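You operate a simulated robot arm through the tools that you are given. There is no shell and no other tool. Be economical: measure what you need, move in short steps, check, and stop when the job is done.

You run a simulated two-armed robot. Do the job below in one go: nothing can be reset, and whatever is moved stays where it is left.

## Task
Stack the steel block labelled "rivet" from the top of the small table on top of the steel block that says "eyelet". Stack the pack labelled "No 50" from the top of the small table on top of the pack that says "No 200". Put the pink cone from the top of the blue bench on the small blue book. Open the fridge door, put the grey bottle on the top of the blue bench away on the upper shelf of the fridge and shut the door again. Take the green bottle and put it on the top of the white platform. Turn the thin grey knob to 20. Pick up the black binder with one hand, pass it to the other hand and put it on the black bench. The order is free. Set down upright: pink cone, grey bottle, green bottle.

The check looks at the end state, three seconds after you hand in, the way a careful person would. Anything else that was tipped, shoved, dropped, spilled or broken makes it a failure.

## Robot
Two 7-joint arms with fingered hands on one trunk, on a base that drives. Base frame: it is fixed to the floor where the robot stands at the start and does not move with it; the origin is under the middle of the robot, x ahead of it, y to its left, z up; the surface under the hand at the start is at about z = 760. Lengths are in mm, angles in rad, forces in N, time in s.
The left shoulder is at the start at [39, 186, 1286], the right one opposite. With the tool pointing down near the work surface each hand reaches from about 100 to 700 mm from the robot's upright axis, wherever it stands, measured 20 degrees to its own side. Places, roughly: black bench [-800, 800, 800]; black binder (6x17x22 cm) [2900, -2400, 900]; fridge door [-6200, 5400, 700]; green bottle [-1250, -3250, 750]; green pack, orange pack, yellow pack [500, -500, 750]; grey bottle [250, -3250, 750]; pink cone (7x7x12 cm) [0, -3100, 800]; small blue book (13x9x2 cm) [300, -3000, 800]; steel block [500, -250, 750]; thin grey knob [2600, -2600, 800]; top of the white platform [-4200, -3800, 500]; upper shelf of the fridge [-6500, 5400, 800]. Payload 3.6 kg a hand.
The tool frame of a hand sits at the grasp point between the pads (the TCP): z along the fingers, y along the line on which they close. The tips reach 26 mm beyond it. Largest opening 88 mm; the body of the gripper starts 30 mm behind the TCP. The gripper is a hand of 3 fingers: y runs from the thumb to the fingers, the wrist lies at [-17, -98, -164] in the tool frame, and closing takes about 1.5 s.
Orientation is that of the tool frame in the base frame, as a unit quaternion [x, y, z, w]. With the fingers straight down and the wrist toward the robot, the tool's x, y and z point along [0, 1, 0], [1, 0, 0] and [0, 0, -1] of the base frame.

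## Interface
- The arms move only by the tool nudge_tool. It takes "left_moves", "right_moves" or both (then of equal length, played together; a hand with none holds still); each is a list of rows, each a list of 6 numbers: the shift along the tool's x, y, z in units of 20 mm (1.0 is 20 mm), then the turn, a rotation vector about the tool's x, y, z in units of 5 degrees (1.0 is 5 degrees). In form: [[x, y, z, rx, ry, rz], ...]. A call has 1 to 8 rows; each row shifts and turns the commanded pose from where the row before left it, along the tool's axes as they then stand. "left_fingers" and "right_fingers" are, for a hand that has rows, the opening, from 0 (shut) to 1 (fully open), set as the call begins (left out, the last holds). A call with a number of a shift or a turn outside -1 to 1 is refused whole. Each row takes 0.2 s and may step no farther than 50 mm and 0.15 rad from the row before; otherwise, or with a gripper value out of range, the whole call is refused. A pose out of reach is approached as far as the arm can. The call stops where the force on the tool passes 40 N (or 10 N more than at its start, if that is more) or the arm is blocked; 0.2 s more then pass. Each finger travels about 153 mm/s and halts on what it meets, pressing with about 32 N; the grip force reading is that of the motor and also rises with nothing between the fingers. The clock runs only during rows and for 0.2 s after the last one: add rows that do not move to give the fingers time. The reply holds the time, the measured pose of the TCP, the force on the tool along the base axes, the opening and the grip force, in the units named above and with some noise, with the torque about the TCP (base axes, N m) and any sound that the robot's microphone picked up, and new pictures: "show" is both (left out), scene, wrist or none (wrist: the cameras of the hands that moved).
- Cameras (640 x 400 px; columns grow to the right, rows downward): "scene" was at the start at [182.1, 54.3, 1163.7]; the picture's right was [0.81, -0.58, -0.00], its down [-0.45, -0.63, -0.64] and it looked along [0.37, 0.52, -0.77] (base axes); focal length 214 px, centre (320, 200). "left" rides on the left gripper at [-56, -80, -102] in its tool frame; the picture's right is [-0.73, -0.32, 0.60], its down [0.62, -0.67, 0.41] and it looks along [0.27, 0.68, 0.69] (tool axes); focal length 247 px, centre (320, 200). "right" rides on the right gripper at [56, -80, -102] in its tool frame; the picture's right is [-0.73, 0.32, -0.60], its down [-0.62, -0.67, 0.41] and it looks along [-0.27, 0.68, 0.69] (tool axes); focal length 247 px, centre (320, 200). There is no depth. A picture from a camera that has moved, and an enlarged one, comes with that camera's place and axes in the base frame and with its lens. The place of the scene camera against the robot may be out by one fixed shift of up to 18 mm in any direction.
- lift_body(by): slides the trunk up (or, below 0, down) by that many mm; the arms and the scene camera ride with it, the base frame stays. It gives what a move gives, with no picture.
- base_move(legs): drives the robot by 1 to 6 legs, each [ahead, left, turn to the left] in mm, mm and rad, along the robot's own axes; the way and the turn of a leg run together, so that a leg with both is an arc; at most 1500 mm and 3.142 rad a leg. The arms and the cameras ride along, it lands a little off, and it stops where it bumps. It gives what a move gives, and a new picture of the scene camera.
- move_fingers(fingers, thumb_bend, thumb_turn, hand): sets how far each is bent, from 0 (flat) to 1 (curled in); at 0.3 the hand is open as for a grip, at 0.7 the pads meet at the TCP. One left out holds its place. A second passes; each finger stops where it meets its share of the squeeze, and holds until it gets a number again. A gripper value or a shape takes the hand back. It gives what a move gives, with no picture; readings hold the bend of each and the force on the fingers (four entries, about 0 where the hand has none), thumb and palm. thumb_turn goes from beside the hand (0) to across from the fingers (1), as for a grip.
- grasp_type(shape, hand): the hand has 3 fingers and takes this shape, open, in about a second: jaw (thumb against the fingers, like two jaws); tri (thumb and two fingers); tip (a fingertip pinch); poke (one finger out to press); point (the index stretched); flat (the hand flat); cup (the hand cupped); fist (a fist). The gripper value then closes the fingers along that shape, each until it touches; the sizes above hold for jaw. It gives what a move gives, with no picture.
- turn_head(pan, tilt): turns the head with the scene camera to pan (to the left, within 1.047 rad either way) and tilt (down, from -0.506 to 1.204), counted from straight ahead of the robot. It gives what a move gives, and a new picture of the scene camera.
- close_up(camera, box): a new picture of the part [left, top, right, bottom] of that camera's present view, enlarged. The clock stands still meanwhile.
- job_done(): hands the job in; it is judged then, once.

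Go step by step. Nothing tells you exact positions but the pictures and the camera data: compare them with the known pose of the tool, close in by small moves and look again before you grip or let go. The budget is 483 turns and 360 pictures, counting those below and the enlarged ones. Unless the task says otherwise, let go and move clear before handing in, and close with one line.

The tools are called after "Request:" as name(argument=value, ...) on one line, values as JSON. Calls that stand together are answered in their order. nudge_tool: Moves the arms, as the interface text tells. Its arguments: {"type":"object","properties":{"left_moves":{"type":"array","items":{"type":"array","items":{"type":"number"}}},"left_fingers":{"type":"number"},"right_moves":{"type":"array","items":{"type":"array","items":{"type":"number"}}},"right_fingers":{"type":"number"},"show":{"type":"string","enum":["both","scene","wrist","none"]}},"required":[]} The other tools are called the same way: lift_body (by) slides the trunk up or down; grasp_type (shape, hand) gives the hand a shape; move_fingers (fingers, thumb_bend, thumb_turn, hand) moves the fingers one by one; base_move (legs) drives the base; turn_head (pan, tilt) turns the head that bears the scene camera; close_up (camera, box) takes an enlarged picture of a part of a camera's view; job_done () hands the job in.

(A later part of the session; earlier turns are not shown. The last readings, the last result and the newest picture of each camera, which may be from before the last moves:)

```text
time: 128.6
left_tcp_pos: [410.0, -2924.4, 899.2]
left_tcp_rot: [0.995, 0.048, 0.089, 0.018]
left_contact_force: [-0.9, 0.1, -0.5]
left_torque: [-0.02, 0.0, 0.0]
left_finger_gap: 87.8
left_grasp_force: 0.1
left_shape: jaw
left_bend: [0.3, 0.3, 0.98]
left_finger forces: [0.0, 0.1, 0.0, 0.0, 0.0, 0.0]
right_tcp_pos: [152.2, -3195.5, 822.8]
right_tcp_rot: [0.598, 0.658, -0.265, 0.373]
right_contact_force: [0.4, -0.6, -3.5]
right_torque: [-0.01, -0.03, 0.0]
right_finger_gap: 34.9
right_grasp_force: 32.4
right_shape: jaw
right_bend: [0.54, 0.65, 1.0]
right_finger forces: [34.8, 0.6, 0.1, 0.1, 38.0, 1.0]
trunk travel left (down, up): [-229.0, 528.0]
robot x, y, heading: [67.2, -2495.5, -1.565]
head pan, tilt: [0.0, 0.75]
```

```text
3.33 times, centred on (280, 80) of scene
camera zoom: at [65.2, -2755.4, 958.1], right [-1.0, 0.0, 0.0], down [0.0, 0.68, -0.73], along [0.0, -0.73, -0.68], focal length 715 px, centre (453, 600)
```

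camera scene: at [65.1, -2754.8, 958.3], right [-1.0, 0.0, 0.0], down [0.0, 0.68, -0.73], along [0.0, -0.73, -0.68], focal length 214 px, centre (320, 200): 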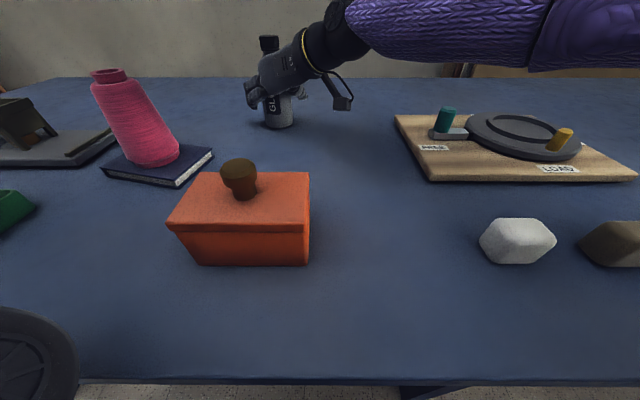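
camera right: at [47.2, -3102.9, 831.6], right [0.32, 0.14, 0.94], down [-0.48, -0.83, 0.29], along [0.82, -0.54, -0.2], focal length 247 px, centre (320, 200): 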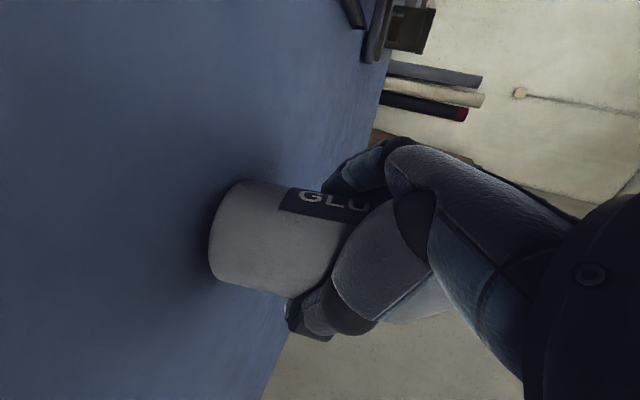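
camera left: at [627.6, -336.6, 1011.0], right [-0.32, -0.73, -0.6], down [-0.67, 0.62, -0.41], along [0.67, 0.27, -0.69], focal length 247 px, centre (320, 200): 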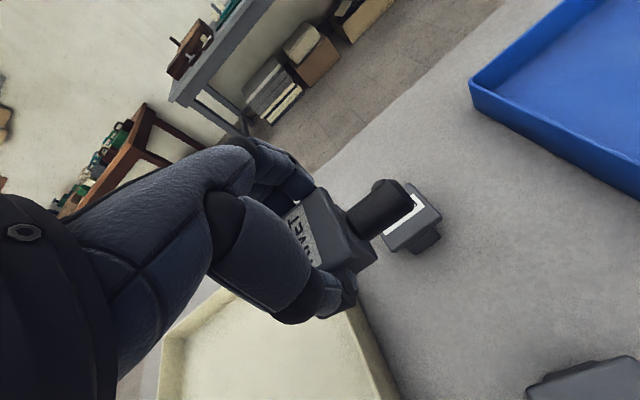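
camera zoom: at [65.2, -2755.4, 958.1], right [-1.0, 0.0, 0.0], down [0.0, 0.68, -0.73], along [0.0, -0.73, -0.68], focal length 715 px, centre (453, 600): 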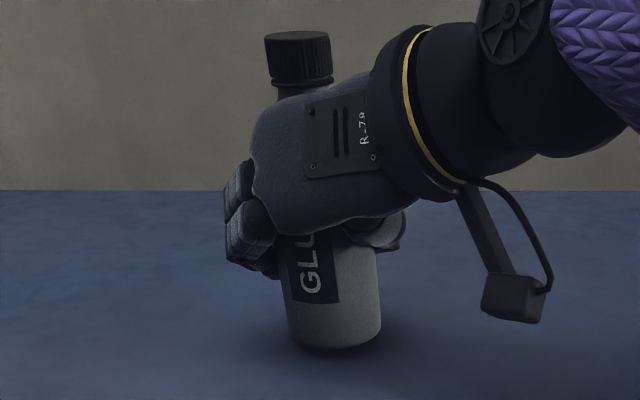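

Upright and held (3.5 N). I'll keep this grip, lift, and pull back.

Request:
nudge_tool(right_moves=[[-0.81, 0.1, -0.58, 0, 0, 0], [-0.81, 0.1, -0.58, 0, 0, 0], [-0.81, 0.1, -0.58, 0, 0, 0], [-0.81, 0.1, -0.58, 0, 0, 0], [-0.81, 0.1, -0.58, 0, 0, 0], [-0.81, 0.1, -0.58, 0, 0, 0], [-0.81, 0.1, -0.58, 0, 0, 0], [-0.81, 0.1, -0.58, 0, 0, 0]], show="none")

Request:
nudge_tool(right_moves=[[0.59, 0.14, -0.79, 0, 0, 0], [0.59, 0.14, -0.79, 0, 0, 0], [0.59, 0.14, -0.79, 0, 0, 0], [0.59, 0.14, -0.79, 0, 0, 0], [0.59, 0.14, -0.79, 0, 0, 0], [0.59, 0.14, -0.79, 0, 0, 0], [0, 0, 0, 0, 0, 0]], show="both")

```text
time: 130.4
left_tcp_pos: [410.4, -2923.9, 900.5]
left_tcp_rot: [0.995, 0.048, 0.089, 0.018]
left_contact_force: [0.5, 0.6, -1.0]
left_torque: [0.02, 0.0, -0.02]
left_finger_gap: 87.9
left_grasp_force: 0.0
left_shape: jaw
left_bend: [0.3, 0.3, 0.98]
left_finger forces: [0.1, 0.1, 0.0, 0.0, 0.1, 0.0]
right_tcp_pos: [149.8, -3196.4, 984.5]
right_tcp_rot: [0.597, 0.659, -0.264, 0.373]
right_contact_force: [0.1, 0.6, -3.4]
right_torque: [0.0, -0.03, -0.02]
right_finger_gap: 35.0
right_grasp_force: 31.7
right_shape: jaw
right_bend: [0.54, 0.65, 1.0]
right_finger forces: [34.8, 0.6, 0.0, 0.0, 37.9, 1.1]
trunk travel left (down, up): [-229.0, 528.0]
robot x, y, heading: [67.2, -2493.6, -1.57]
head pan, tilt: [0.0, 0.75]
```

```text
time: 132.0
left_tcp_pos: [410.6, -2924.2, 899.4]
left_tcp_rot: [0.995, 0.048, 0.089, 0.019]
left_contact_force: [-0.2, 0.8, -1.0]
left_torque: [-0.01, -0.03, -0.01]
left_finger_gap: 87.6
left_grasp_force: 0.0
left_shape: jaw
left_bend: [0.3, 0.3, 0.98]
left_finger forces: [0.0, 0.0, 0.0, 0.0, 0.0, 0.1]
right_tcp_pos: [151.9, -3078.2, 981.5]
right_tcp_rot: [0.597, 0.658, -0.265, 0.374]
right_contact_force: [-0.2, 0.5, -3.5]
right_torque: [0.0, 0.01, 0.06]
right_finger_gap: 34.9
right_grasp_force: 32.3
right_shape: jaw
right_bend: [0.54, 0.65, 1.0]
right_finger forces: [34.5, 0.6, 0.0, 0.0, 37.6, 1.1]
trunk travel left (down, up): [-229.0, 528.0]
robot x, y, heading: [68.4, -2492.5, -1.572]
head pan, tilt: [0.0, 0.75]
camera scene: at [65.2, -2755.4, 958.1], right [-1.0, 0.0, 0.0], down [0.0, 0.68, -0.73], along [0.0, -0.73, -0.68], focal length 214 px, centre (320, 200)
camera right: at [54.5, -2976.8, 987.0], right [0.21, 0.09, 0.97], down [-0.58, -0.79, 0.2], along [0.79, -0.61, -0.12], focal length 247 px, centre (320, 200)
```

scene: 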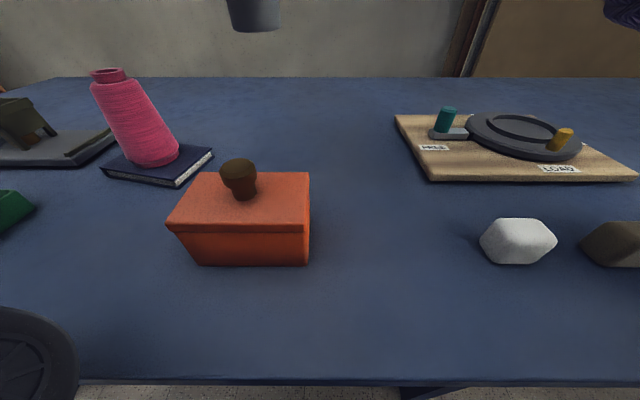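
right: 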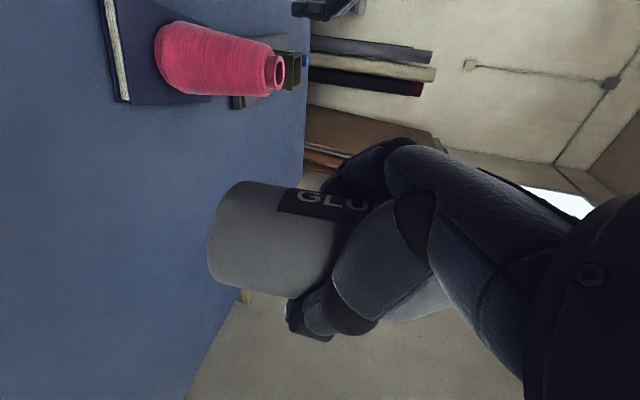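

Request:
lift_body(by=150)

Request:
base_move(legs=[[-350, 0, 0], [0, -1400, 0]])

Request:
turn_head(pan=0.2, tilt=0.6)

```text
time: 133.7
left_tcp_pos: [400.1, -2924.0, 1042.1]
left_tcp_rot: [0.996, 0.039, 0.074, 0.011]
left_contact_force: [0.7, -0.3, 0.6]
left_torque: [0.01, -0.05, 0.0]
left_finger_gap: 87.9
left_grasp_force: 0.1
left_shape: jaw
left_bend: [0.3, 0.3, 0.98]
left_finger forces: [0.0, 0.0, 0.0, 0.0, 0.1, 0.0]
right_tcp_pos: [151.8, -3077.3, 1130.7]
right_tcp_rot: [0.598, 0.658, -0.265, 0.374]
right_contact_force: [0.3, -0.4, -3.7]
right_torque: [-0.04, 0.0, 0.01]
right_finger_gap: 34.9
right_grasp_force: 31.8
right_shape: jaw
right_bend: [0.54, 0.65, 1.0]
right_finger forces: [34.5, 0.5, 0.1, 0.0, 37.5, 1.2]
trunk travel left (down, up): [-379.0, 378.0]
robot x, y, heading: [65.8, -2496.2, -1.568]
head pan, tilt: [0.0, 0.75]
```

```text
time: 142.6
left_tcp_pos: [-1028.4, -2577.9, 1043.5]
left_tcp_rot: [0.997, 0.033, 0.074, 0.012]
left_contact_force: [-0.6, -0.8, 0.0]
left_torque: [-0.01, 0.0, 0.0]
left_finger_gap: 87.7
left_grasp_force: 0.0
left_shape: jaw
left_bend: [0.3, 0.3, 0.98]
left_finger forces: [0.0, 0.0, 0.0, 0.1, 0.0, 0.1]
right_tcp_pos: [-1279.0, -2729.1, 1131.0]
right_tcp_rot: [0.602, 0.654, -0.269, 0.371]
right_contact_force: [-0.4, -0.4, -3.4]
right_torque: [-0.02, 0.0, 0.03]
right_finger_gap: 34.6
right_grasp_force: 31.9
right_shape: jaw
right_bend: [0.54, 0.65, 1.0]
right_finger forces: [34.4, 0.6, 0.1, 0.0, 37.5, 1.1]
trunk travel left (down, up): [-379.0, 378.0]
robot x, y, heading: [-1357.8, -2142.6, -1.578]
head pan, tilt: [0.0, 0.75]
camera scene: at [-1359.2, -2381.6, 1120.7], right [-1.0, 0.01, 0.0], down [0.01, 0.68, -0.73], along [-0.01, -0.73, -0.68], focal length 214 px, centre (320, 200)
```

scene: 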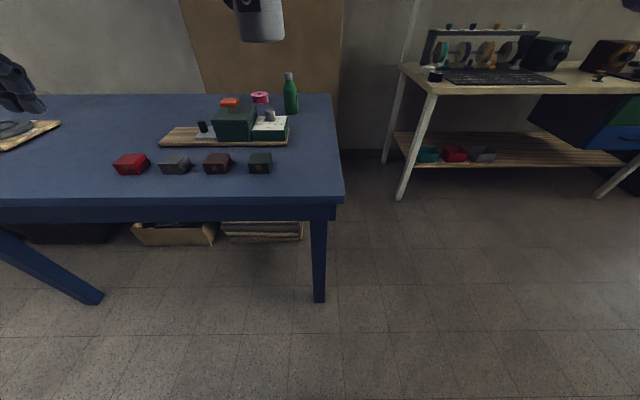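

```text
time: 143.4
left_tcp_pos: [-1026.8, -2576.8, 1042.2]
left_tcp_rot: [0.997, 0.031, 0.074, 0.012]
left_contact_force: [-0.1, -0.3, -0.3]
left_torque: [0.01, -0.03, 0.0]
left_finger_gap: 87.9
left_grasp_force: 0.0
left_shape: jaw
left_bend: [0.3, 0.3, 0.98]
left_finger forces: [0.0, 0.0, 0.1, 0.0, 0.0, 0.1]
right_tcp_pos: [-1277.4, -2728.9, 1131.2]
right_tcp_rot: [0.603, 0.653, -0.268, 0.371]
right_contact_force: [-0.1, -0.1, -2.7]
right_torque: [-0.01, -0.04, -0.04]
right_finger_gap: 34.7
right_grasp_force: 31.6
right_shape: jaw
right_bend: [0.54, 0.65, 1.0]
right_finger forces: [34.3, 0.6, 0.0, 0.0, 37.4, 1.2]
trunk travel left (down, up): [-379.0, 378.0]
robot x, y, heading: [-1353.4, -2144.5, -1.579]
head pan, tilt: [0.201, 0.6]
camera scene: at [-1341.4, -2385.5, 1133.6], right [-0.98, -0.19, 0.0], down [-0.11, 0.56, -0.82], along [0.15, -0.81, -0.57], focal length 214 px, centre (320, 200)
```

scene: 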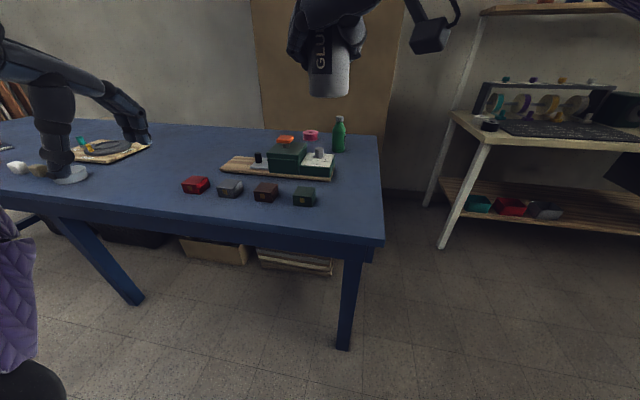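

The green bottle sits at about (-1240,-3330), in the far right corner of the bench. I'll approach it from the bench's right end.

Request:
base_move(legs=[[0, 0, 0.83], [0, -940, 0]])

Request:
turn_head(pan=0.3, tilt=0.5)

Request:
turn_head(pan=-0.5, tilt=0.6)

```text
time: 150.5
left_tcp_pos: [-1462.1, -2892.4, 1043.4]
left_tcp_rot: [0.9, 0.429, 0.072, -0.02]
left_contact_force: [0.1, 0.3, -0.5]
left_torque: [0.0, -0.03, 0.0]
left_finger_gap: 87.6
left_grasp_force: 0.1
left_shape: jaw
left_bend: [0.3, 0.3, 0.98]
left_finger forces: [0.0, 0.0, 0.0, 0.0, 0.1, 0.0]
right_tcp_pos: [-1519.7, -3178.3, 1131.5]
right_tcp_rot: [0.289, 0.84, -0.096, 0.448]
right_contact_force: [0.6, 0.1, -3.5]
right_torque: [0.01, -0.01, 0.0]
right_finger_gap: 34.6
right_grasp_force: 31.8
right_shape: jaw
right_bend: [0.54, 0.65, 1.0]
right_finger forces: [34.1, 0.7, 0.0, 0.1, 37.2, 1.0]
trunk travel left (down, up): [-379.0, 378.0]
robot x, y, heading: [-1999.6, -2837.8, -0.757]
head pan, tilt: [0.201, 0.6]
camera scene: at [-1822.3, -2992.7, 1133.6], right [-0.53, -0.85, 0.0], down [-0.48, 0.3, -0.82], along [0.7, -0.43, -0.57], focal length 214 px, centre (320, 200)
```

scene: 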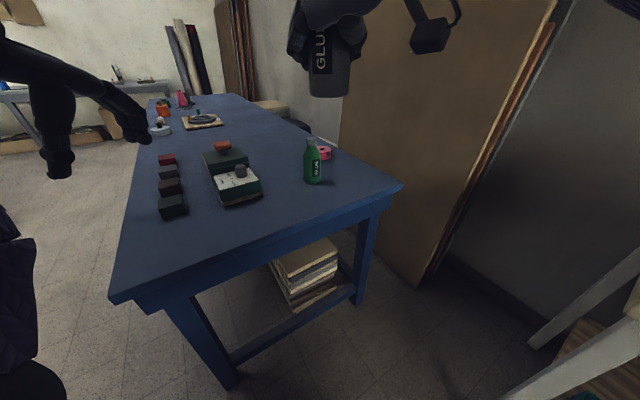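

```text
time: 151.2
left_tcp_pos: [-1461.8, -2892.1, 1042.8]
left_tcp_rot: [0.9, 0.429, 0.072, -0.02]
left_contact_force: [-0.5, 1.3, 0.2]
left_torque: [-0.01, -0.01, 0.03]
left_finger_gap: 87.9
left_grasp_force: 0.1
left_shape: jaw
left_bend: [0.3, 0.3, 0.98]
left_finger forces: [0.0, 0.0, 0.0, 0.1, 0.0, 0.0]
right_tcp_pos: [-1519.7, -3178.1, 1131.3]
right_tcp_rot: [0.289, 0.841, -0.096, 0.448]
right_contact_force: [0.4, 0.0, -2.4]
right_torque: [-0.02, -0.01, -0.01]
right_finger_gap: 34.6
right_grasp_force: 31.8
right_shape: jaw
right_bend: [0.54, 0.65, 1.0]
right_finger forces: [34.0, 0.8, 0.1, 0.1, 37.1, 1.1]
trunk travel left (down, up): [-379.0, 378.0]
robot x, y, heading: [-2001.5, -2833.4, -0.754]
head pan, tilt: [0.3, 0.499]
camera scene: at [-1815.4, -2985.9, 1142.7], right [-0.44, -0.9, 0.0], down [-0.43, 0.21, -0.88], along [0.79, -0.39, -0.48], focal length 214 px, centre (320, 200)
```

scene: 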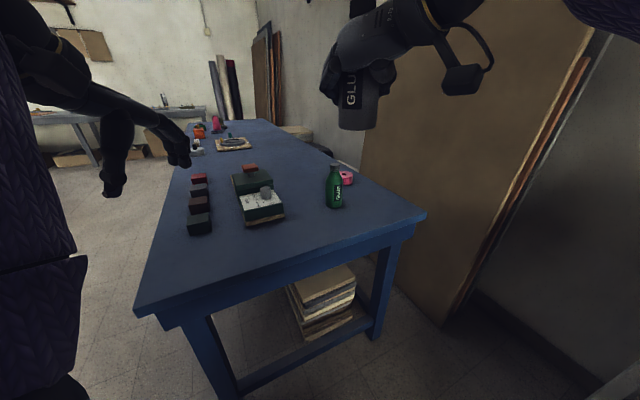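

```text
time: 152.3
left_tcp_pos: [-1460.6, -2892.2, 1042.1]
left_tcp_rot: [0.9, 0.429, 0.072, -0.019]
left_contact_force: [0.0, -0.2, 0.7]
left_torque: [0.01, 0.01, -0.03]
left_finger_gap: 87.9
left_grasp_force: 0.2
left_shape: jaw
left_bend: [0.3, 0.3, 0.98]
left_finger forces: [0.1, 0.1, 0.1, 0.1, 0.0, 0.0]
right_tcp_pos: [-1519.1, -3178.5, 1132.5]
right_tcp_rot: [0.288, 0.841, -0.096, 0.448]
right_contact_force: [0.8, -0.2, -3.0]
right_torque: [0.02, -0.05, -0.02]
right_finger_gap: 34.6
right_grasp_force: 32.2
right_shape: jaw
right_bend: [0.54, 0.65, 1.0]
right_finger forces: [33.9, 0.8, 0.0, 0.0, 37.2, 1.1]
trunk travel left (down, up): [-379.0, 378.0]
robot x, y, heading: [-2000.4, -2834.8, -0.755]
head pan, tilt: [-0.499, 0.6]
camera scene: at [-1869.6, -3029.8, 1133.6], right [-0.95, -0.31, 0.0], down [-0.18, 0.54, -0.82], along [0.26, -0.78, -0.57], focal length 214 px, centre (320, 200)
```

scene: 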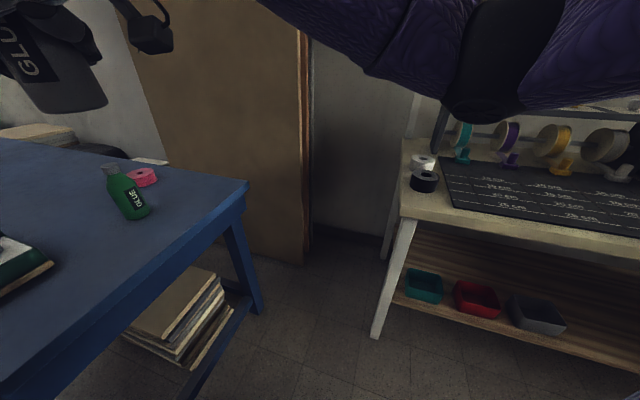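

Request:
base_move(legs=[[335, 0, 0]])

Request:
turn_head(pan=0.3, tilt=0.8)

Request:
close_up(camera="left", box=[0, 0, 640, 400])

```text
time: 154.5
left_tcp_pos: [-1216.1, -3122.0, 1042.2]
left_tcp_rot: [0.899, 0.431, 0.072, -0.019]
left_contact_force: [-0.1, 0.6, 0.0]
left_torque: [0.04, -0.02, -0.03]
left_finger_gap: 87.7
left_grasp_force: 0.1
left_shape: jaw
left_bend: [0.3, 0.3, 0.98]
left_finger forces: [0.1, 0.1, 0.1, 0.1, 0.0, 0.0]
right_tcp_pos: [-1273.7, -3408.0, 1130.9]
right_tcp_rot: [0.288, 0.841, -0.095, 0.448]
right_contact_force: [0.4, 0.0, -3.6]
right_torque: [0.03, 0.05, 0.06]
right_finger_gap: 34.5
right_grasp_force: 31.3
right_shape: jaw
right_bend: [0.54, 0.65, 1.0]
right_finger forces: [34.0, 0.9, 0.0, 0.0, 37.1, 1.0]
trunk travel left (down, up): [-379.0, 378.0]
robot x, y, heading: [-1755.9, -3064.0, -0.751]
head pan, tilt: [-0.499, 0.6]
camera scene: at [-1624.3, -3260.3, 1133.4], right [-0.95, -0.31, 0.0], down [-0.18, 0.54, -0.82], along [0.26, -0.78, -0.57], focal length 214 px, centre (320, 200)
```

scene: 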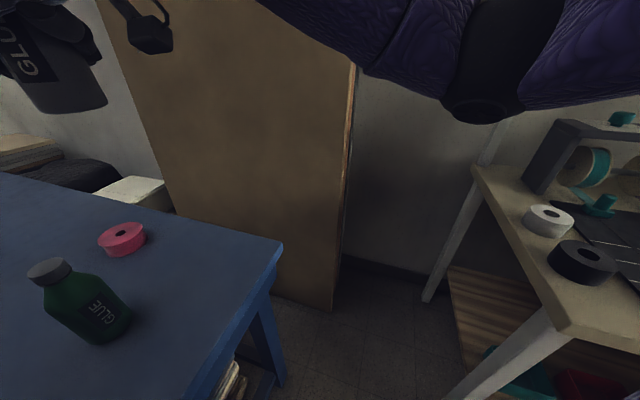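

```text
time: 155.6
left_tcp_pos: [-1215.4, -3120.9, 1042.4]
left_tcp_rot: [0.899, 0.431, 0.071, -0.018]
left_contact_force: [0.9, 0.2, 0.3]
left_torque: [0.03, 0.02, -0.01]
left_finger_gap: 87.8
left_grasp_force: 0.1
left_shape: jaw
left_bend: [0.3, 0.3, 0.98]
left_finger forces: [0.0, 0.0, 0.0, 0.1, 0.0, 0.0]
right_tcp_pos: [-1275.6, -3407.0, 1131.8]
right_tcp_rot: [0.289, 0.841, -0.095, 0.448]
right_contact_force: [-1.1, -0.4, -3.6]
right_torque: [0.0, -0.03, 0.01]
right_finger_gap: 34.5
right_grasp_force: 32.4
right_shape: jaw
right_bend: [0.54, 0.65, 1.0]
right_finger forces: [34.0, 0.8, 0.0, 0.0, 37.2, 1.2]
trunk travel left (down, up): [-379.0, 378.0]
robot x, y, heading: [-1754.3, -3068.0, -0.753]
head pan, tilt: [0.3, 0.799]
camera scene: at [-1580.1, -3211.1, 1116.8], right [-0.44, -0.9, 0.0], down [-0.64, 0.32, -0.7], along [0.63, -0.31, -0.72], focal length 214 px, centre (320, 200)
```

scene: 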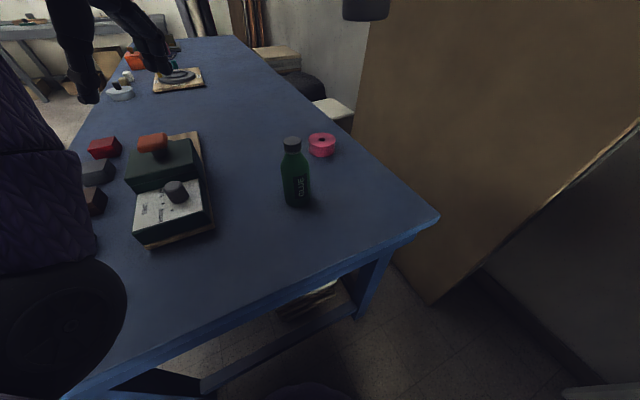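

```text
1.00 times, centred on (320, 200) of left (not enlarged: the box is as wide or as high as the picture)
camera zoom: at [-1324.2, -3123.9, 1134.0], right [-0.63, -0.31, -0.71], down [-0.08, 0.94, -0.33], along [0.77, -0.15, -0.62], focal length 247 px, centre (320, 200)
```

zoom: 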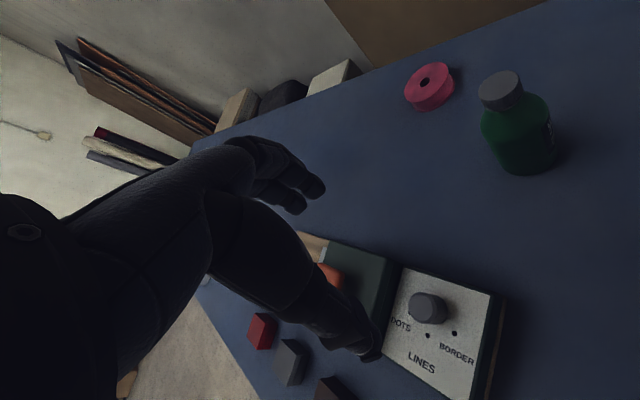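

The bottle is at (-1243,-3313), with its base near z 748. I'll shift the right hand aside and turn the left hand into a pitched side-grasp pose.

Request:
nudge_tool(left_moves=[[0, 0, 0, 0, 0, 1], [0, 0, 0, 0, 0, 1], [0, 0, 0, 0, 0, 1], [0, 0, 0, 0, 0, 1], [0, 0, 0, 0, 0, 1], [0, 0, 0, 0, 0, 1], [0, 0, 0, 0, 0, 1], [0, 0, 0, 0, 0, 1]], right_moves=[[0, -0.98, -0.17, 0, 0, 0], [0, -0.98, -0.17, 0, 0, 0], [0, -0.98, -0.17, 0, 0, 0], [0, -0.98, -0.17, 0, 0, 0], [0, -0.98, -0.17, 0, 0, 0], [0, 0, 0, 0, 0, 0], [0, 0, 0, 0, 0, 0], [0, 0, 0, 0, 0, 0]], show="none")

Request:
nudge_tool(left_moves=[[0, 0, 0, 0, 0, 1], [0, 0, 0, 0, 0, 1], [0, 0, 0, 0, 0, 1], [0, 0, 0, 0, 0, 1], [0, 0, 0, 0, 0, 1], [0, 0, 0, 0, 1, 0], [0, 0, 0, 0, 1, 0], [0, 0, 0, 0, 1, 0]], show="none")

Request:
nudge_tool(left_moves=[[0, 0, 0, 0, 1, 0], [0, 0, 0, 0, 1, 0], [0, 0, 0, 0, 1, 0], [0, 0, 0, 0, 1, 0], [0, 0, 0, 0, 1, 0], [0, 0, 0, 0, 1, 0], [0, 0, 0, 0, 1, 0], [0, 0, 0, 0, 1, 0]], show="both")

```text
time: 157.4
left_tcp_pos: [-1196.9, -3142.9, 989.8]
left_tcp_rot: [0.992, 0.1, 0.063, -0.045]
left_contact_force: [0.1, -0.1, -0.3]
left_torque: [0.0, 0.03, -0.01]
left_finger_gap: 88.0
left_grasp_force: 0.0
left_shape: jaw
left_bend: [0.3, 0.3, 0.98]
left_finger forces: [0.1, 0.0, 0.0, 0.1, 0.0, 0.0]
left hand out of reach, approached as far as the arm can: row 4, 5, 6, 7, 8
right_tcp_pos: [-1342.7, -3479.3, 1130.9]
right_tcp_rot: [0.289, 0.841, -0.095, 0.447]
right_contact_force: [0.6, 0.0, -3.9]
right_torque: [0.02, -0.02, 0.01]
right_finger_gap: 34.6
right_grasp_force: 32.4
right_shape: jaw
right_bend: [0.54, 0.65, 1.0]
right_finger forces: [34.0, 0.8, 0.1, 0.0, 37.1, 1.1]
trunk travel left (down, up): [-379.0, 378.0]
robot x, y, heading: [-1752.0, -3064.6, -0.753]
head pan, tilt: [0.3, 0.799]
```

```text
time: 159.2
left_tcp_pos: [-1167.6, -3133.6, 977.1]
left_tcp_rot: [0.975, -0.127, 0.179, -0.038]
left_contact_force: [-0.3, 0.3, 0.5]
left_torque: [-0.03, 0.02, 0.03]
left_finger_gap: 87.7
left_grasp_force: 0.0
left_shape: jaw
left_bend: [0.3, 0.3, 0.98]
left_finger forces: [0.0, 0.0, 0.0, 0.1, 0.0, 0.0]
left hand out of reach, approached as far as the arm can: row 1, 2, 3, 6
right_tcp_pos: [-1342.9, -3479.8, 1131.8]
right_tcp_rot: [0.288, 0.841, -0.095, 0.448]
right_contact_force: [1.3, -1.0, -4.2]
right_torque: [0.0, -0.03, 0.02]
right_finger_gap: 34.7
right_grasp_force: 32.1
right_shape: jaw
right_bend: [0.54, 0.65, 1.0]
right_finger forces: [33.9, 0.9, 0.0, 0.0, 37.1, 1.3]
trunk travel left (down, up): [-379.0, 378.0]
robot x, y, heading: [-1758.4, -3064.8, -0.75]
head pan, tilt: [0.3, 0.799]
```

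```text
time: 161.0
left_tcp_pos: [-1168.6, -3134.8, 976.1]
left_tcp_rot: [0.854, -0.132, 0.502, 0.01]
left_contact_force: [-0.1, 0.5, -0.1]
left_torque: [0.01, 0.0, 0.03]
left_finger_gap: 87.7
left_grasp_force: 0.1
left_shape: jaw
left_bend: [0.3, 0.3, 0.98]
left_finger forces: [0.0, 0.0, 0.0, 0.1, 0.0, 0.0]
right_tcp_pos: [-1342.3, -3478.1, 1131.7]
right_tcp_rot: [0.288, 0.841, -0.096, 0.447]
right_contact_force: [-0.8, -0.1, -3.4]
right_torque: [0.0, -0.01, -0.03]
right_finger_gap: 34.7
right_grasp_force: 32.2
right_shape: jaw
right_bend: [0.54, 0.65, 1.0]
right_finger forces: [33.8, 0.9, 0.0, 0.1, 36.9, 1.2]
trunk travel left (down, up): [-379.0, 378.0]
robot x, y, heading: [-1750.3, -3063.8, -0.755]
head pan, tilt: [0.3, 0.799]
camera scene: at [-1580.1, -3210.7, 1116.8], right [-0.44, -0.9, 0.0], down [-0.64, 0.31, -0.7], along [0.63, -0.31, -0.72], focal length 214 px, centre (320, 200)
camera left: at [-1261.4, -3029.9, 989.9], right [0.25, 0.38, -0.89], down [0.8, 0.45, 0.41], along [0.55, -0.81, -0.19], focal length 247 px, centre (320, 200)
```

scene: 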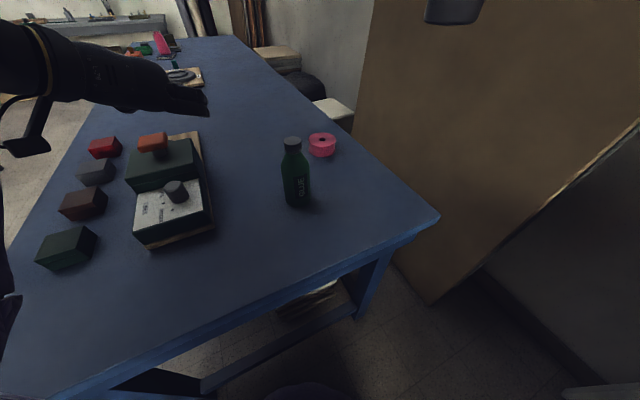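
left: 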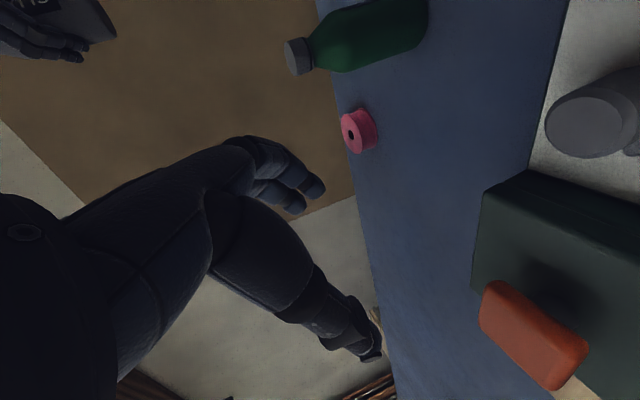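

Request:
nudge_tool(left_moves=[[0, 0, 0, 0, 0, -0.8], [0, 0, 0, 0, 0, -0.74], [-0.49, 0.17, -0.85, 0, 0, 0], [-0.49, 0.17, -0.85, 0, 0, 0], [-0.49, 0.17, -0.85, 0, 0, 0], [-0.49, 0.17, -0.85, 0, 0, 0], [-0.49, 0.17, -0.85, 0, 0, 0], [-0.49, 0.17, -0.85, 0, 0, 0]], show="none")

Request:
nudge_tool(left_moves=[[-0.49, 0.17, -0.85, 0, 0, 0], [-0.49, 0.17, -0.85, 0, 0, 0], [-0.32, 0.11, -0.55, 0, 0, 0], [-0.49, 0.88, 0.455, 0, 0, 0], [-0.49, 0.88, 0.455, 0, 0, 0], [-0.49, 0.88, 0.455, 0, 0, 0], [-0.49, 0.88, 0.455, 0, 0, 0], [0, 0, 0, 0, 0, 0]], show="both")

```text
time: 162.8
left_tcp_pos: [-1284.2, -3134.7, 974.4]
left_tcp_rot: [0.861, -0.074, 0.501, 0.041]
left_contact_force: [0.2, 0.4, -0.6]
left_torque: [-0.02, 0.02, 0.01]
left_finger_gap: 87.8
left_grasp_force: 0.1
left_shape: jaw
left_bend: [0.3, 0.3, 0.98]
left_finger forces: [0.0, 0.1, 0.0, 0.0, 0.1, 0.0]
left hand out of reach, approached as far as the arm can: row 8
right_tcp_pos: [-1341.5, -3479.9, 1129.9]
right_tcp_rot: [0.289, 0.841, -0.097, 0.448]
right_contact_force: [-0.1, 0.3, -3.4]
right_torque: [-0.02, -0.06, 0.0]
right_finger_gap: 34.9
right_grasp_force: 32.2
right_shape: jaw
right_bend: [0.54, 0.65, 1.0]
right_finger forces: [33.8, 1.0, 0.1, 0.0, 37.1, 1.3]
trunk travel left (down, up): [-379.0, 378.0]
robot x, y, heading: [-1753.5, -3068.7, -0.756]
head pan, tilt: [0.3, 0.799]
```

```text
time: 164.6
left_tcp_pos: [-1322.3, -3218.9, 900.2]
left_tcp_rot: [0.861, -0.074, 0.501, 0.041]
left_contact_force: [0.5, 0.6, 0.1]
left_torque: [0.0, 0.03, 0.0]
left_finger_gap: 87.9
left_grasp_force: 0.0
left_shape: jaw
left_bend: [0.3, 0.3, 0.98]
left_finger forces: [0.0, 0.1, 0.0, 0.0, 0.0, 0.0]
left hand out of reach, approached as far as the arm can: row 1, 2, 3
right_tcp_pos: [-1342.1, -3480.5, 1131.8]
right_tcp_rot: [0.289, 0.841, -0.096, 0.448]
right_contact_force: [-1.0, 0.3, -2.9]
right_torque: [0.04, -0.07, 0.01]
right_finger_gap: 34.7
right_grasp_force: 32.1
right_shape: jaw
right_bend: [0.54, 0.65, 1.0]
right_finger forces: [33.8, 0.9, 0.1, 0.0, 37.0, 1.2]
trunk travel left (down, up): [-379.0, 378.0]
robot x, y, heading: [-1752.2, -3070.4, -0.758]
head pan, tilt: [0.3, 0.799]
camera scene: at [-1580.2, -3210.9, 1116.8], right [-0.44, -0.9, 0.0], down [-0.64, 0.31, -0.7], along [0.63, -0.31, -0.72], focal length 214 px, centre (320, 200)
camera left: at [-1422.7, -3120.4, 903.3], right [0.21, 0.29, -0.93], down [0.77, 0.54, 0.34], along [0.61, -0.79, -0.11], focal length 247 px, centre (320, 200)
```

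scene: 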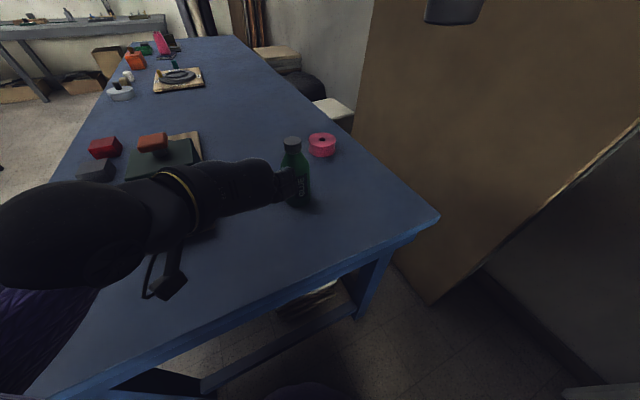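
left: 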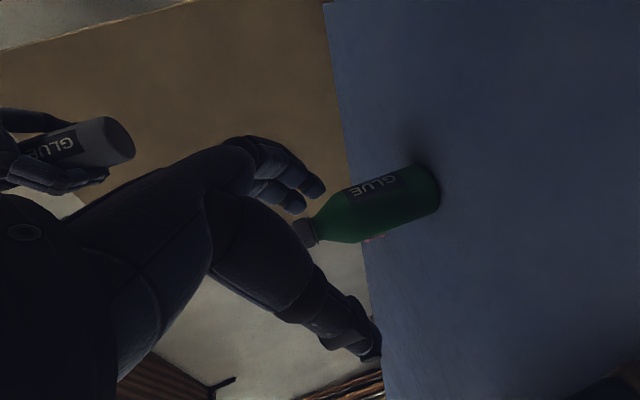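

Request:
nudge_tool(left_moves=[[-0.385, 0.79, 0, 0, 0, 0], [-0.385, 0.79, 0, 0, 0, 0], [-0.385, 0.79, 0, 0, 0, 0], [-0.385, 0.79, 0, 0, 0, 0], [-0.385, 0.79, 0, 0, 0, 0], [0, 0, 0.8, 0, 0, 0], [0, 0, 0.8, 0, 0, 0], [0, 0, 0, 0, 0, 0]], show="both")

```text
time: 166.4
left_tcp_pos: [-1326.9, -3298.8, 852.6]
left_tcp_rot: [0.861, -0.074, 0.501, 0.041]
left_contact_force: [-0.3, -0.2, 0.6]
left_torque: [0.03, 0.02, 0.0]
left_finger_gap: 87.8
left_grasp_force: 0.2
left_shape: jaw
left_bend: [0.3, 0.3, 0.98]
left_finger forces: [0.0, 0.0, 0.1, 0.0, 0.0, 0.0]
right_tcp_pos: [-1342.3, -3480.5, 1131.5]
right_tcp_rot: [0.289, 0.841, -0.095, 0.448]
right_contact_force: [-0.8, -0.2, -4.1]
right_torque: [0.02, -0.02, 0.0]
right_finger_gap: 34.4
right_grasp_force: 32.0
right_shape: jaw
right_bend: [0.55, 0.65, 1.0]
right_finger forces: [33.6, 0.8, 0.0, 0.0, 37.0, 1.2]
trunk travel left (down, up): [-379.0, 378.0]
robot x, y, heading: [-1757.5, -3065.9, -0.754]
head pan, tilt: [0.3, 0.799]
camera scene: at [-1580.3, -3211.2, 1116.8], right [-0.44, -0.9, 0.0], down [-0.64, 0.31, -0.7], along [0.63, -0.31, -0.72], focal length 214 px, centre (320, 200)
camera left: at [-1427.6, -3199.6, 855.4], right [0.21, 0.29, -0.93], down [0.77, 0.54, 0.34], along [0.61, -0.79, -0.11], focal length 247 px, centre (320, 200)
```

scene: 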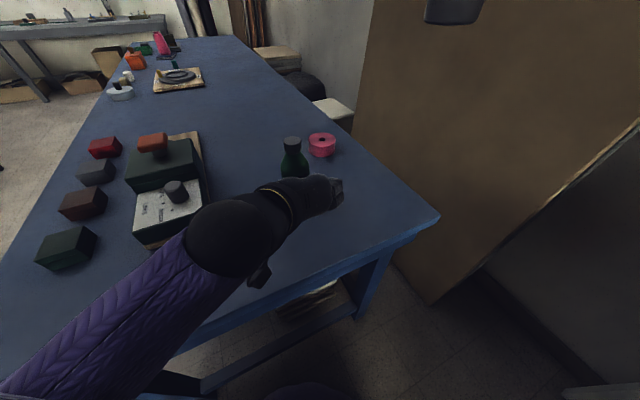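
left: 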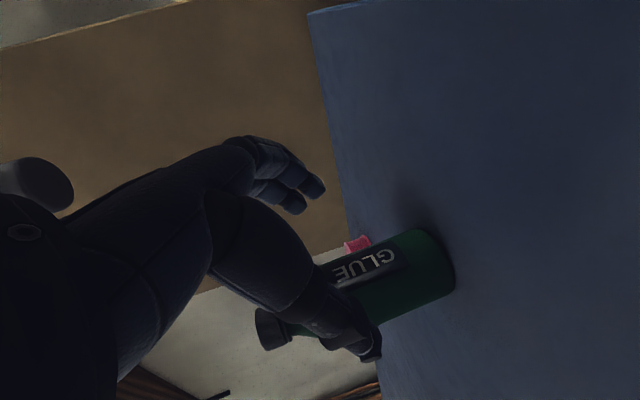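

Request:
nudge_tool(left_moves=[[0, 0, 0.8, 0, 0, 0], [0, 0, 0.8, 0, 0, 0], [0, 0, 0.8, 0, 0, 0], [0, 0, 0.8, 0, 0, 0], [0, 0, 0.7, 0, 0, 0], [0, 0, 0.5, 0, 0, 0], [0, 0, 0, 0, 0, 0]], show="both")

```text
time: 168.0
left_tcp_pos: [-1252.3, -3311.5, 808.0]
left_tcp_rot: [0.862, -0.074, 0.5, 0.041]
left_contact_force: [-0.3, 0.4, 0.1]
left_torque: [0.0, 0.04, 0.01]
left_finger_gap: 87.7
left_grasp_force: 0.0
left_shape: jaw
left_bend: [0.3, 0.3, 0.98]
left_finger forces: [0.0, 0.0, 0.1, 0.0, 0.0, 0.0]
right_tcp_pos: [-1342.2, -3479.8, 1131.6]
right_tcp_rot: [0.289, 0.841, -0.096, 0.448]
right_contact_force: [-0.5, 0.0, -3.3]
right_torque: [0.01, 0.02, -0.04]
right_finger_gap: 34.8
right_grasp_force: 31.8
right_shape: jaw
right_bend: [0.55, 0.65, 1.0]
right_finger forces: [33.7, 0.9, 0.0, 0.0, 36.9, 1.1]
trunk travel left (down, up): [-379.0, 378.0]
robot x, y, heading: [-1758.0, -3064.5, -0.75]
head pan, tilt: [0.3, 0.799]
camera scene: at [-1580.2, -3211.1, 1116.8], right [-0.44, -0.9, 0.0], down [-0.64, 0.31, -0.7], along [0.63, -0.31, -0.72], focal length 214 px, centre (320, 200)
camera left: at [-1352.8, -3212.2, 810.4], right [0.21, 0.29, -0.93], down [0.77, 0.54, 0.34], along [0.61, -0.79, -0.11], focal length 247 px, centre (320, 200)
```

scene: 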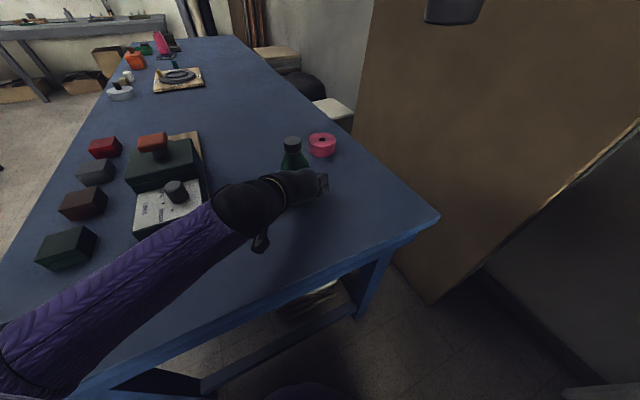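
left: 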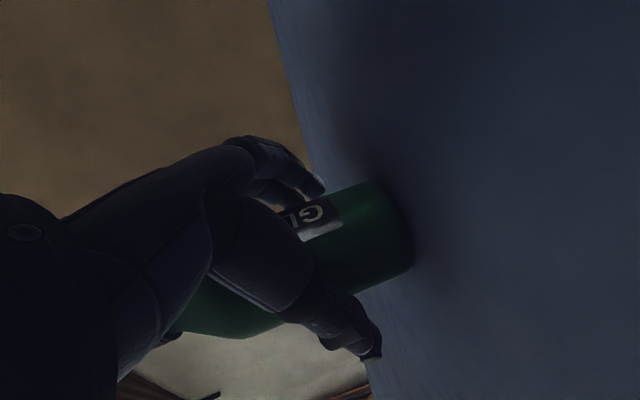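

Request:
nudge_tool(left_moves=[[0, 0, 0.3, 0, 0, 0], [0, 0, 0, 0, 0, 0]], show="none")

Request:
nudge_tool(left_moves=[[0, 0, 0, 0, 0, 0], [0, 0, 0, 0, 0, 0], [0, 0, 0, 0, 0, 0], [0, 0, 0, 0, 0, 0], [0, 0, 0, 0, 0, 0], [0, 0, 0, 0, 0, 0], [0, 0, 0, 0, 0, 0]], left_fingers=0, show="both")

```text
time: 168.6
left_tcp_pos: [-1247.9, -3311.3, 805.0]
left_tcp_rot: [0.861, -0.074, 0.501, 0.041]
left_contact_force: [0.1, -0.1, 0.3]
left_torque: [0.01, 0.02, 0.02]
left_finger_gap: 87.5
left_grasp_force: 0.0
left_shape: jaw
left_bend: [0.3, 0.3, 0.98]
left_finger forces: [0.0, 0.0, 0.1, 0.0, 0.0, 0.1]
right_tcp_pos: [-1340.8, -3480.7, 1131.9]
right_tcp_rot: [0.289, 0.841, -0.095, 0.448]
right_contact_force: [0.5, 0.4, -3.4]
right_torque: [0.0, -0.03, 0.04]
right_finger_gap: 34.7
right_grasp_force: 32.0
right_shape: jaw
right_bend: [0.55, 0.65, 1.0]
right_finger forces: [33.7, 0.9, 0.0, 0.0, 36.9, 1.3]
trunk travel left (down, up): [-379.0, 378.0]
robot x, y, heading: [-1756.7, -3069.9, -0.755]
head pan, tilt: [0.3, 0.799]
```

```text
time: 170.2
left_tcp_pos: [-1247.4, -3312.2, 805.3]
left_tcp_rot: [0.861, -0.074, 0.502, 0.041]
left_contact_force: [0.3, -2.2, 5.0]
left_torque: [-0.25, -0.03, -0.01]
left_finger_gap: 35.8
left_grasp_force: 31.5
left_shape: jaw
left_bend: [0.56, 0.57, 1.0]
left_finger forces: [36.8, 2.6, 0.0, 0.1, 37.2, 0.0]
right_tcp_pos: [-1342.6, -3480.0, 1131.9]
right_tcp_rot: [0.289, 0.84, -0.096, 0.448]
right_contact_force: [0.1, -1.0, -3.4]
right_torque: [0.01, -0.01, -0.01]
right_finger_gap: 34.7
right_grasp_force: 31.8
right_shape: jaw
right_bend: [0.55, 0.65, 1.0]
right_finger forces: [33.6, 1.0, 0.0, 0.0, 36.9, 1.1]
trunk travel left (down, up): [-379.0, 378.0]
robot x, y, heading: [-1754.1, -3069.6, -0.753]
head pan, tilt: [0.3, 0.799]
camera scene: at [-1580.4, -3211.2, 1116.8], right [-0.44, -0.9, 0.0], down [-0.64, 0.31, -0.7], along [0.63, -0.31, -0.72], focal length 214 px, centre (320, 200)
camera left: at [-1347.7, -3213.7, 808.0], right [0.21, 0.29, -0.93], down [0.77, 0.54, 0.34], along [0.61, -0.79, -0.11], focal length 247 px, centre (320, 200)
```

scene: 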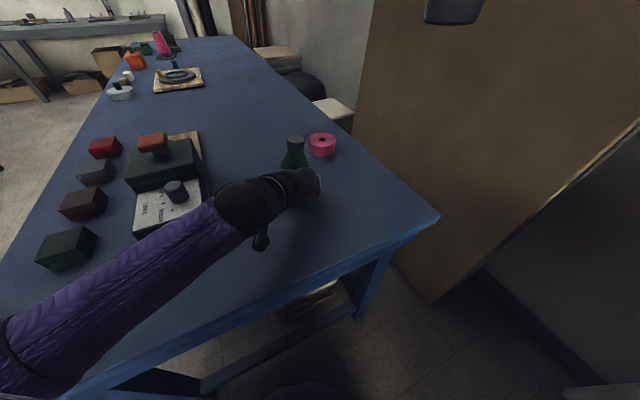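
left: 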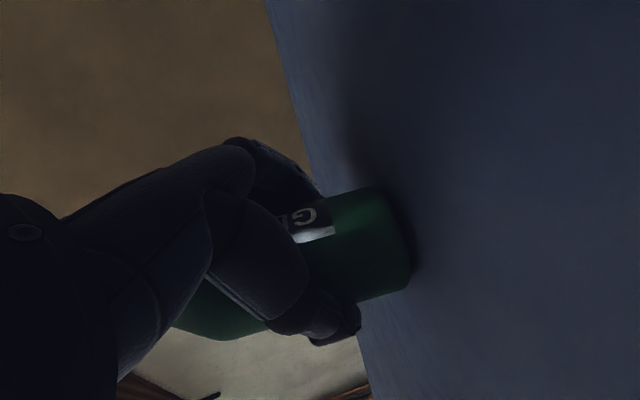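

Request:
nudge_tool(left_moves=[[0.43, 0, -0.25, 0, 0, 0], [0.43, 0, -0.25, 0, 0, 0], [0.87, 0, -0.49, 0, 0, 0], [0.87, 0, -0.49, 0, 0, 0], [0.87, 0, -0.49, 0, 0, 0], [0.87, 0, -0.49, 0, 0, 0], [0.87, 0, -0.49, 0, 0, 0], [0.87, 0, -0.49, 0, 0, 0]], show="both")

Request:
close_up(camera="scene", box=[230, 70, 390, 210])

```text
time: 172.0
left_tcp_pos: [-1245.7, -3313.0, 945.1]
left_tcp_rot: [0.862, -0.075, 0.5, 0.04]
left_contact_force: [0.8, -0.4, -4.0]
left_torque: [0.0, 0.03, -0.02]
left_finger_gap: 35.4
left_grasp_force: 31.8
left_shape: jaw
left_bend: [0.57, 0.57, 1.0]
left_finger forces: [34.7, 3.7, 0.0, 0.0, 38.0, 0.0]
right_tcp_pos: [-1342.1, -3480.1, 1131.3]
right_tcp_rot: [0.288, 0.841, -0.095, 0.449]
right_contact_force: [0.0, 0.2, -3.4]
right_torque: [0.01, -0.01, -0.01]
right_finger_gap: 34.6
right_grasp_force: 31.9
right_shape: jaw
right_bend: [0.55, 0.65, 1.0]
right_finger forces: [33.7, 0.9, 0.0, 0.0, 36.9, 1.2]
trunk travel left (down, up): [-379.0, 378.0]
robot x, y, heading: [-1756.8, -3066.1, -0.753]
head pan, tilt: [0.3, 0.799]
camera scene: at [-1580.0, -3211.2, 1116.7], right [-0.44, -0.9, 0.0], down [-0.64, 0.31, -0.7], along [0.63, -0.31, -0.72], focal length 214 px, centre (320, 200)
camera left: at [-1347.0, -3214.2, 947.7], right [0.21, 0.29, -0.93], down [0.77, 0.54, 0.34], along [0.6, -0.79, -0.11], focal length 247 px, centre (320, 200)
```

scene: 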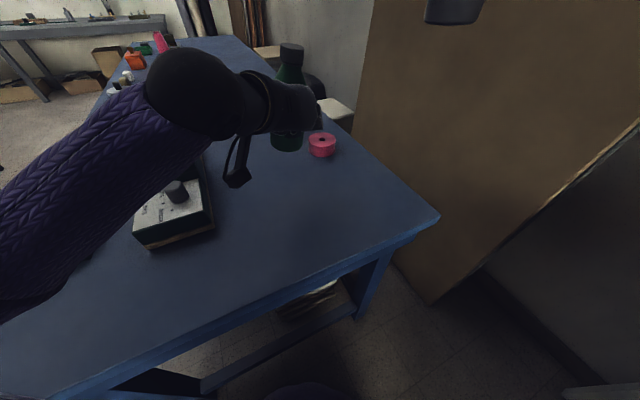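
left: 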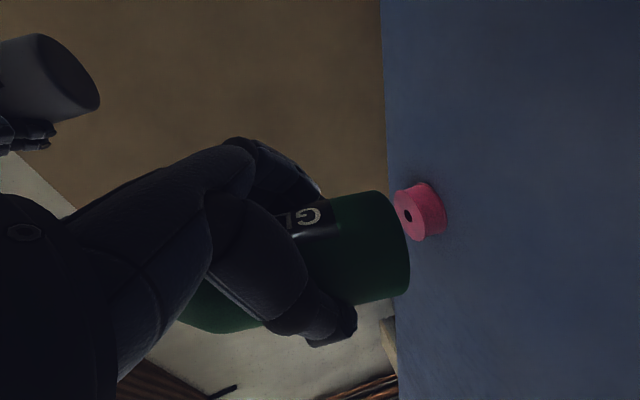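

```text
2.86 times, centred on (310, 140) of scene
camera zoom: at [-1580.0, -3211.2, 1116.7], right [-0.44, -0.9, 0.0], down [-0.64, 0.31, -0.7], along [0.63, -0.31, -0.72], focal length 613 px, centre (349, 371)
```

zoom: 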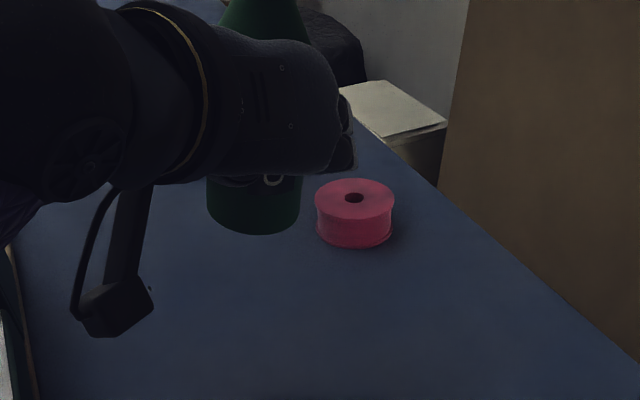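

Both bottles are held. I'll back off from the bench, turn around, and head toward the white platform.

Request:
base_move(legs=[[-650, 0, 0], [0, 0, -1.2], [0, 0, -1.2]])

Request:
turn_head(pan=0.2, tilt=0.35)

```text
time: 181.6
left_tcp_pos: [-2775.6, -2778.3, 944.8]
left_tcp_rot: [-0.24, 0.831, -0.142, -0.482]
left_contact_force: [0.0, -0.4, -3.3]
left_torque: [-0.01, 0.0, -0.01]
left_finger_gap: 35.5
left_grasp_force: 31.9
left_shape: jaw
left_bend: [0.57, 0.57, 1.0]
left_finger forces: [33.8, 4.1, 0.0, 0.0, 37.5, 0.0]
right_tcp_pos: [-2817.9, -2589.6, 1131.5]
right_tcp_rot: [0.888, 0.032, -0.453, 0.072]
right_contact_force: [0.3, 0.3, -3.7]
right_torque: [-0.01, 0.02, -0.03]
right_finger_gap: 34.5
right_grasp_force: 32.4
right_shape: jaw
right_bend: [0.55, 0.65, 1.0]
right_finger forces: [32.9, 1.3, 0.0, 0.1, 35.9, 0.9]
trunk travel left (down, up): [-379.0, 378.0]
robot x, y, heading: [-2232.6, -2616.8, 3.121]
head pan, tilt: [0.3, 0.799]
camera scene: at [-2461.2, -2645.7, 1116.7], right [-0.28, 0.96, 0.0], down [0.69, 0.2, -0.7], along [-0.67, -0.19, -0.72], focal length 214 px, centre (320, 200)
```

scene: 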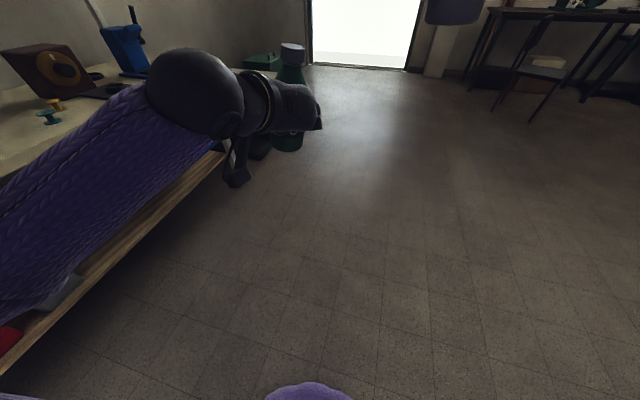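

```text
time: 182.5
left_tcp_pos: [-2774.8, -2778.8, 945.5]
left_tcp_rot: [-0.24, 0.831, -0.142, -0.482]
left_contact_force: [-0.1, 0.3, -4.1]
left_torque: [0.01, 0.0, -0.03]
left_finger_gap: 35.3
left_grasp_force: 31.8
left_shape: jaw
left_bend: [0.57, 0.57, 1.0]
left_finger forces: [33.7, 4.2, 0.0, 0.0, 37.4, 0.1]
right_tcp_pos: [-2816.7, -2589.8, 1131.8]
right_tcp_rot: [0.889, 0.033, -0.451, 0.072]
right_contact_force: [-0.3, 0.5, -3.3]
right_torque: [-0.06, 0.02, 0.01]
right_finger_gap: 34.2
right_grasp_force: 31.9
right_shape: jaw
right_bend: [0.55, 0.65, 1.0]
right_finger forces: [32.8, 1.3, 0.1, 0.0, 35.8, 0.8]
trunk travel left (down, up): [-379.0, 378.0]
robot x, y, heading: [-2234.5, -2615.7, 3.123]
head pan, tilt: [0.201, 0.351]
camera scene: at [-2475.3, -2640.3, 1156.2], right [-0.18, 0.98, 0.0], down [0.34, 0.06, -0.94], along [-0.92, -0.17, -0.35], focal length 214 px, centre (320, 200)
```

scene: 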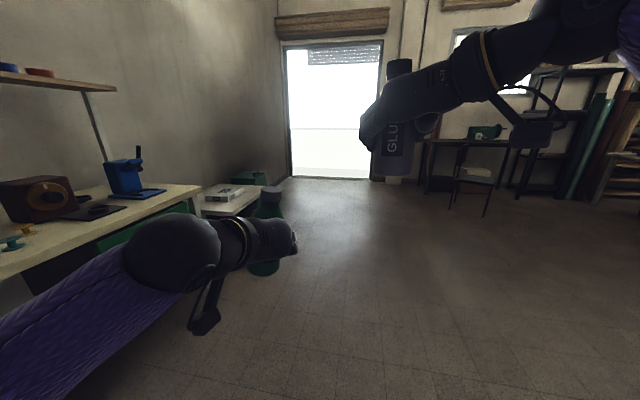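

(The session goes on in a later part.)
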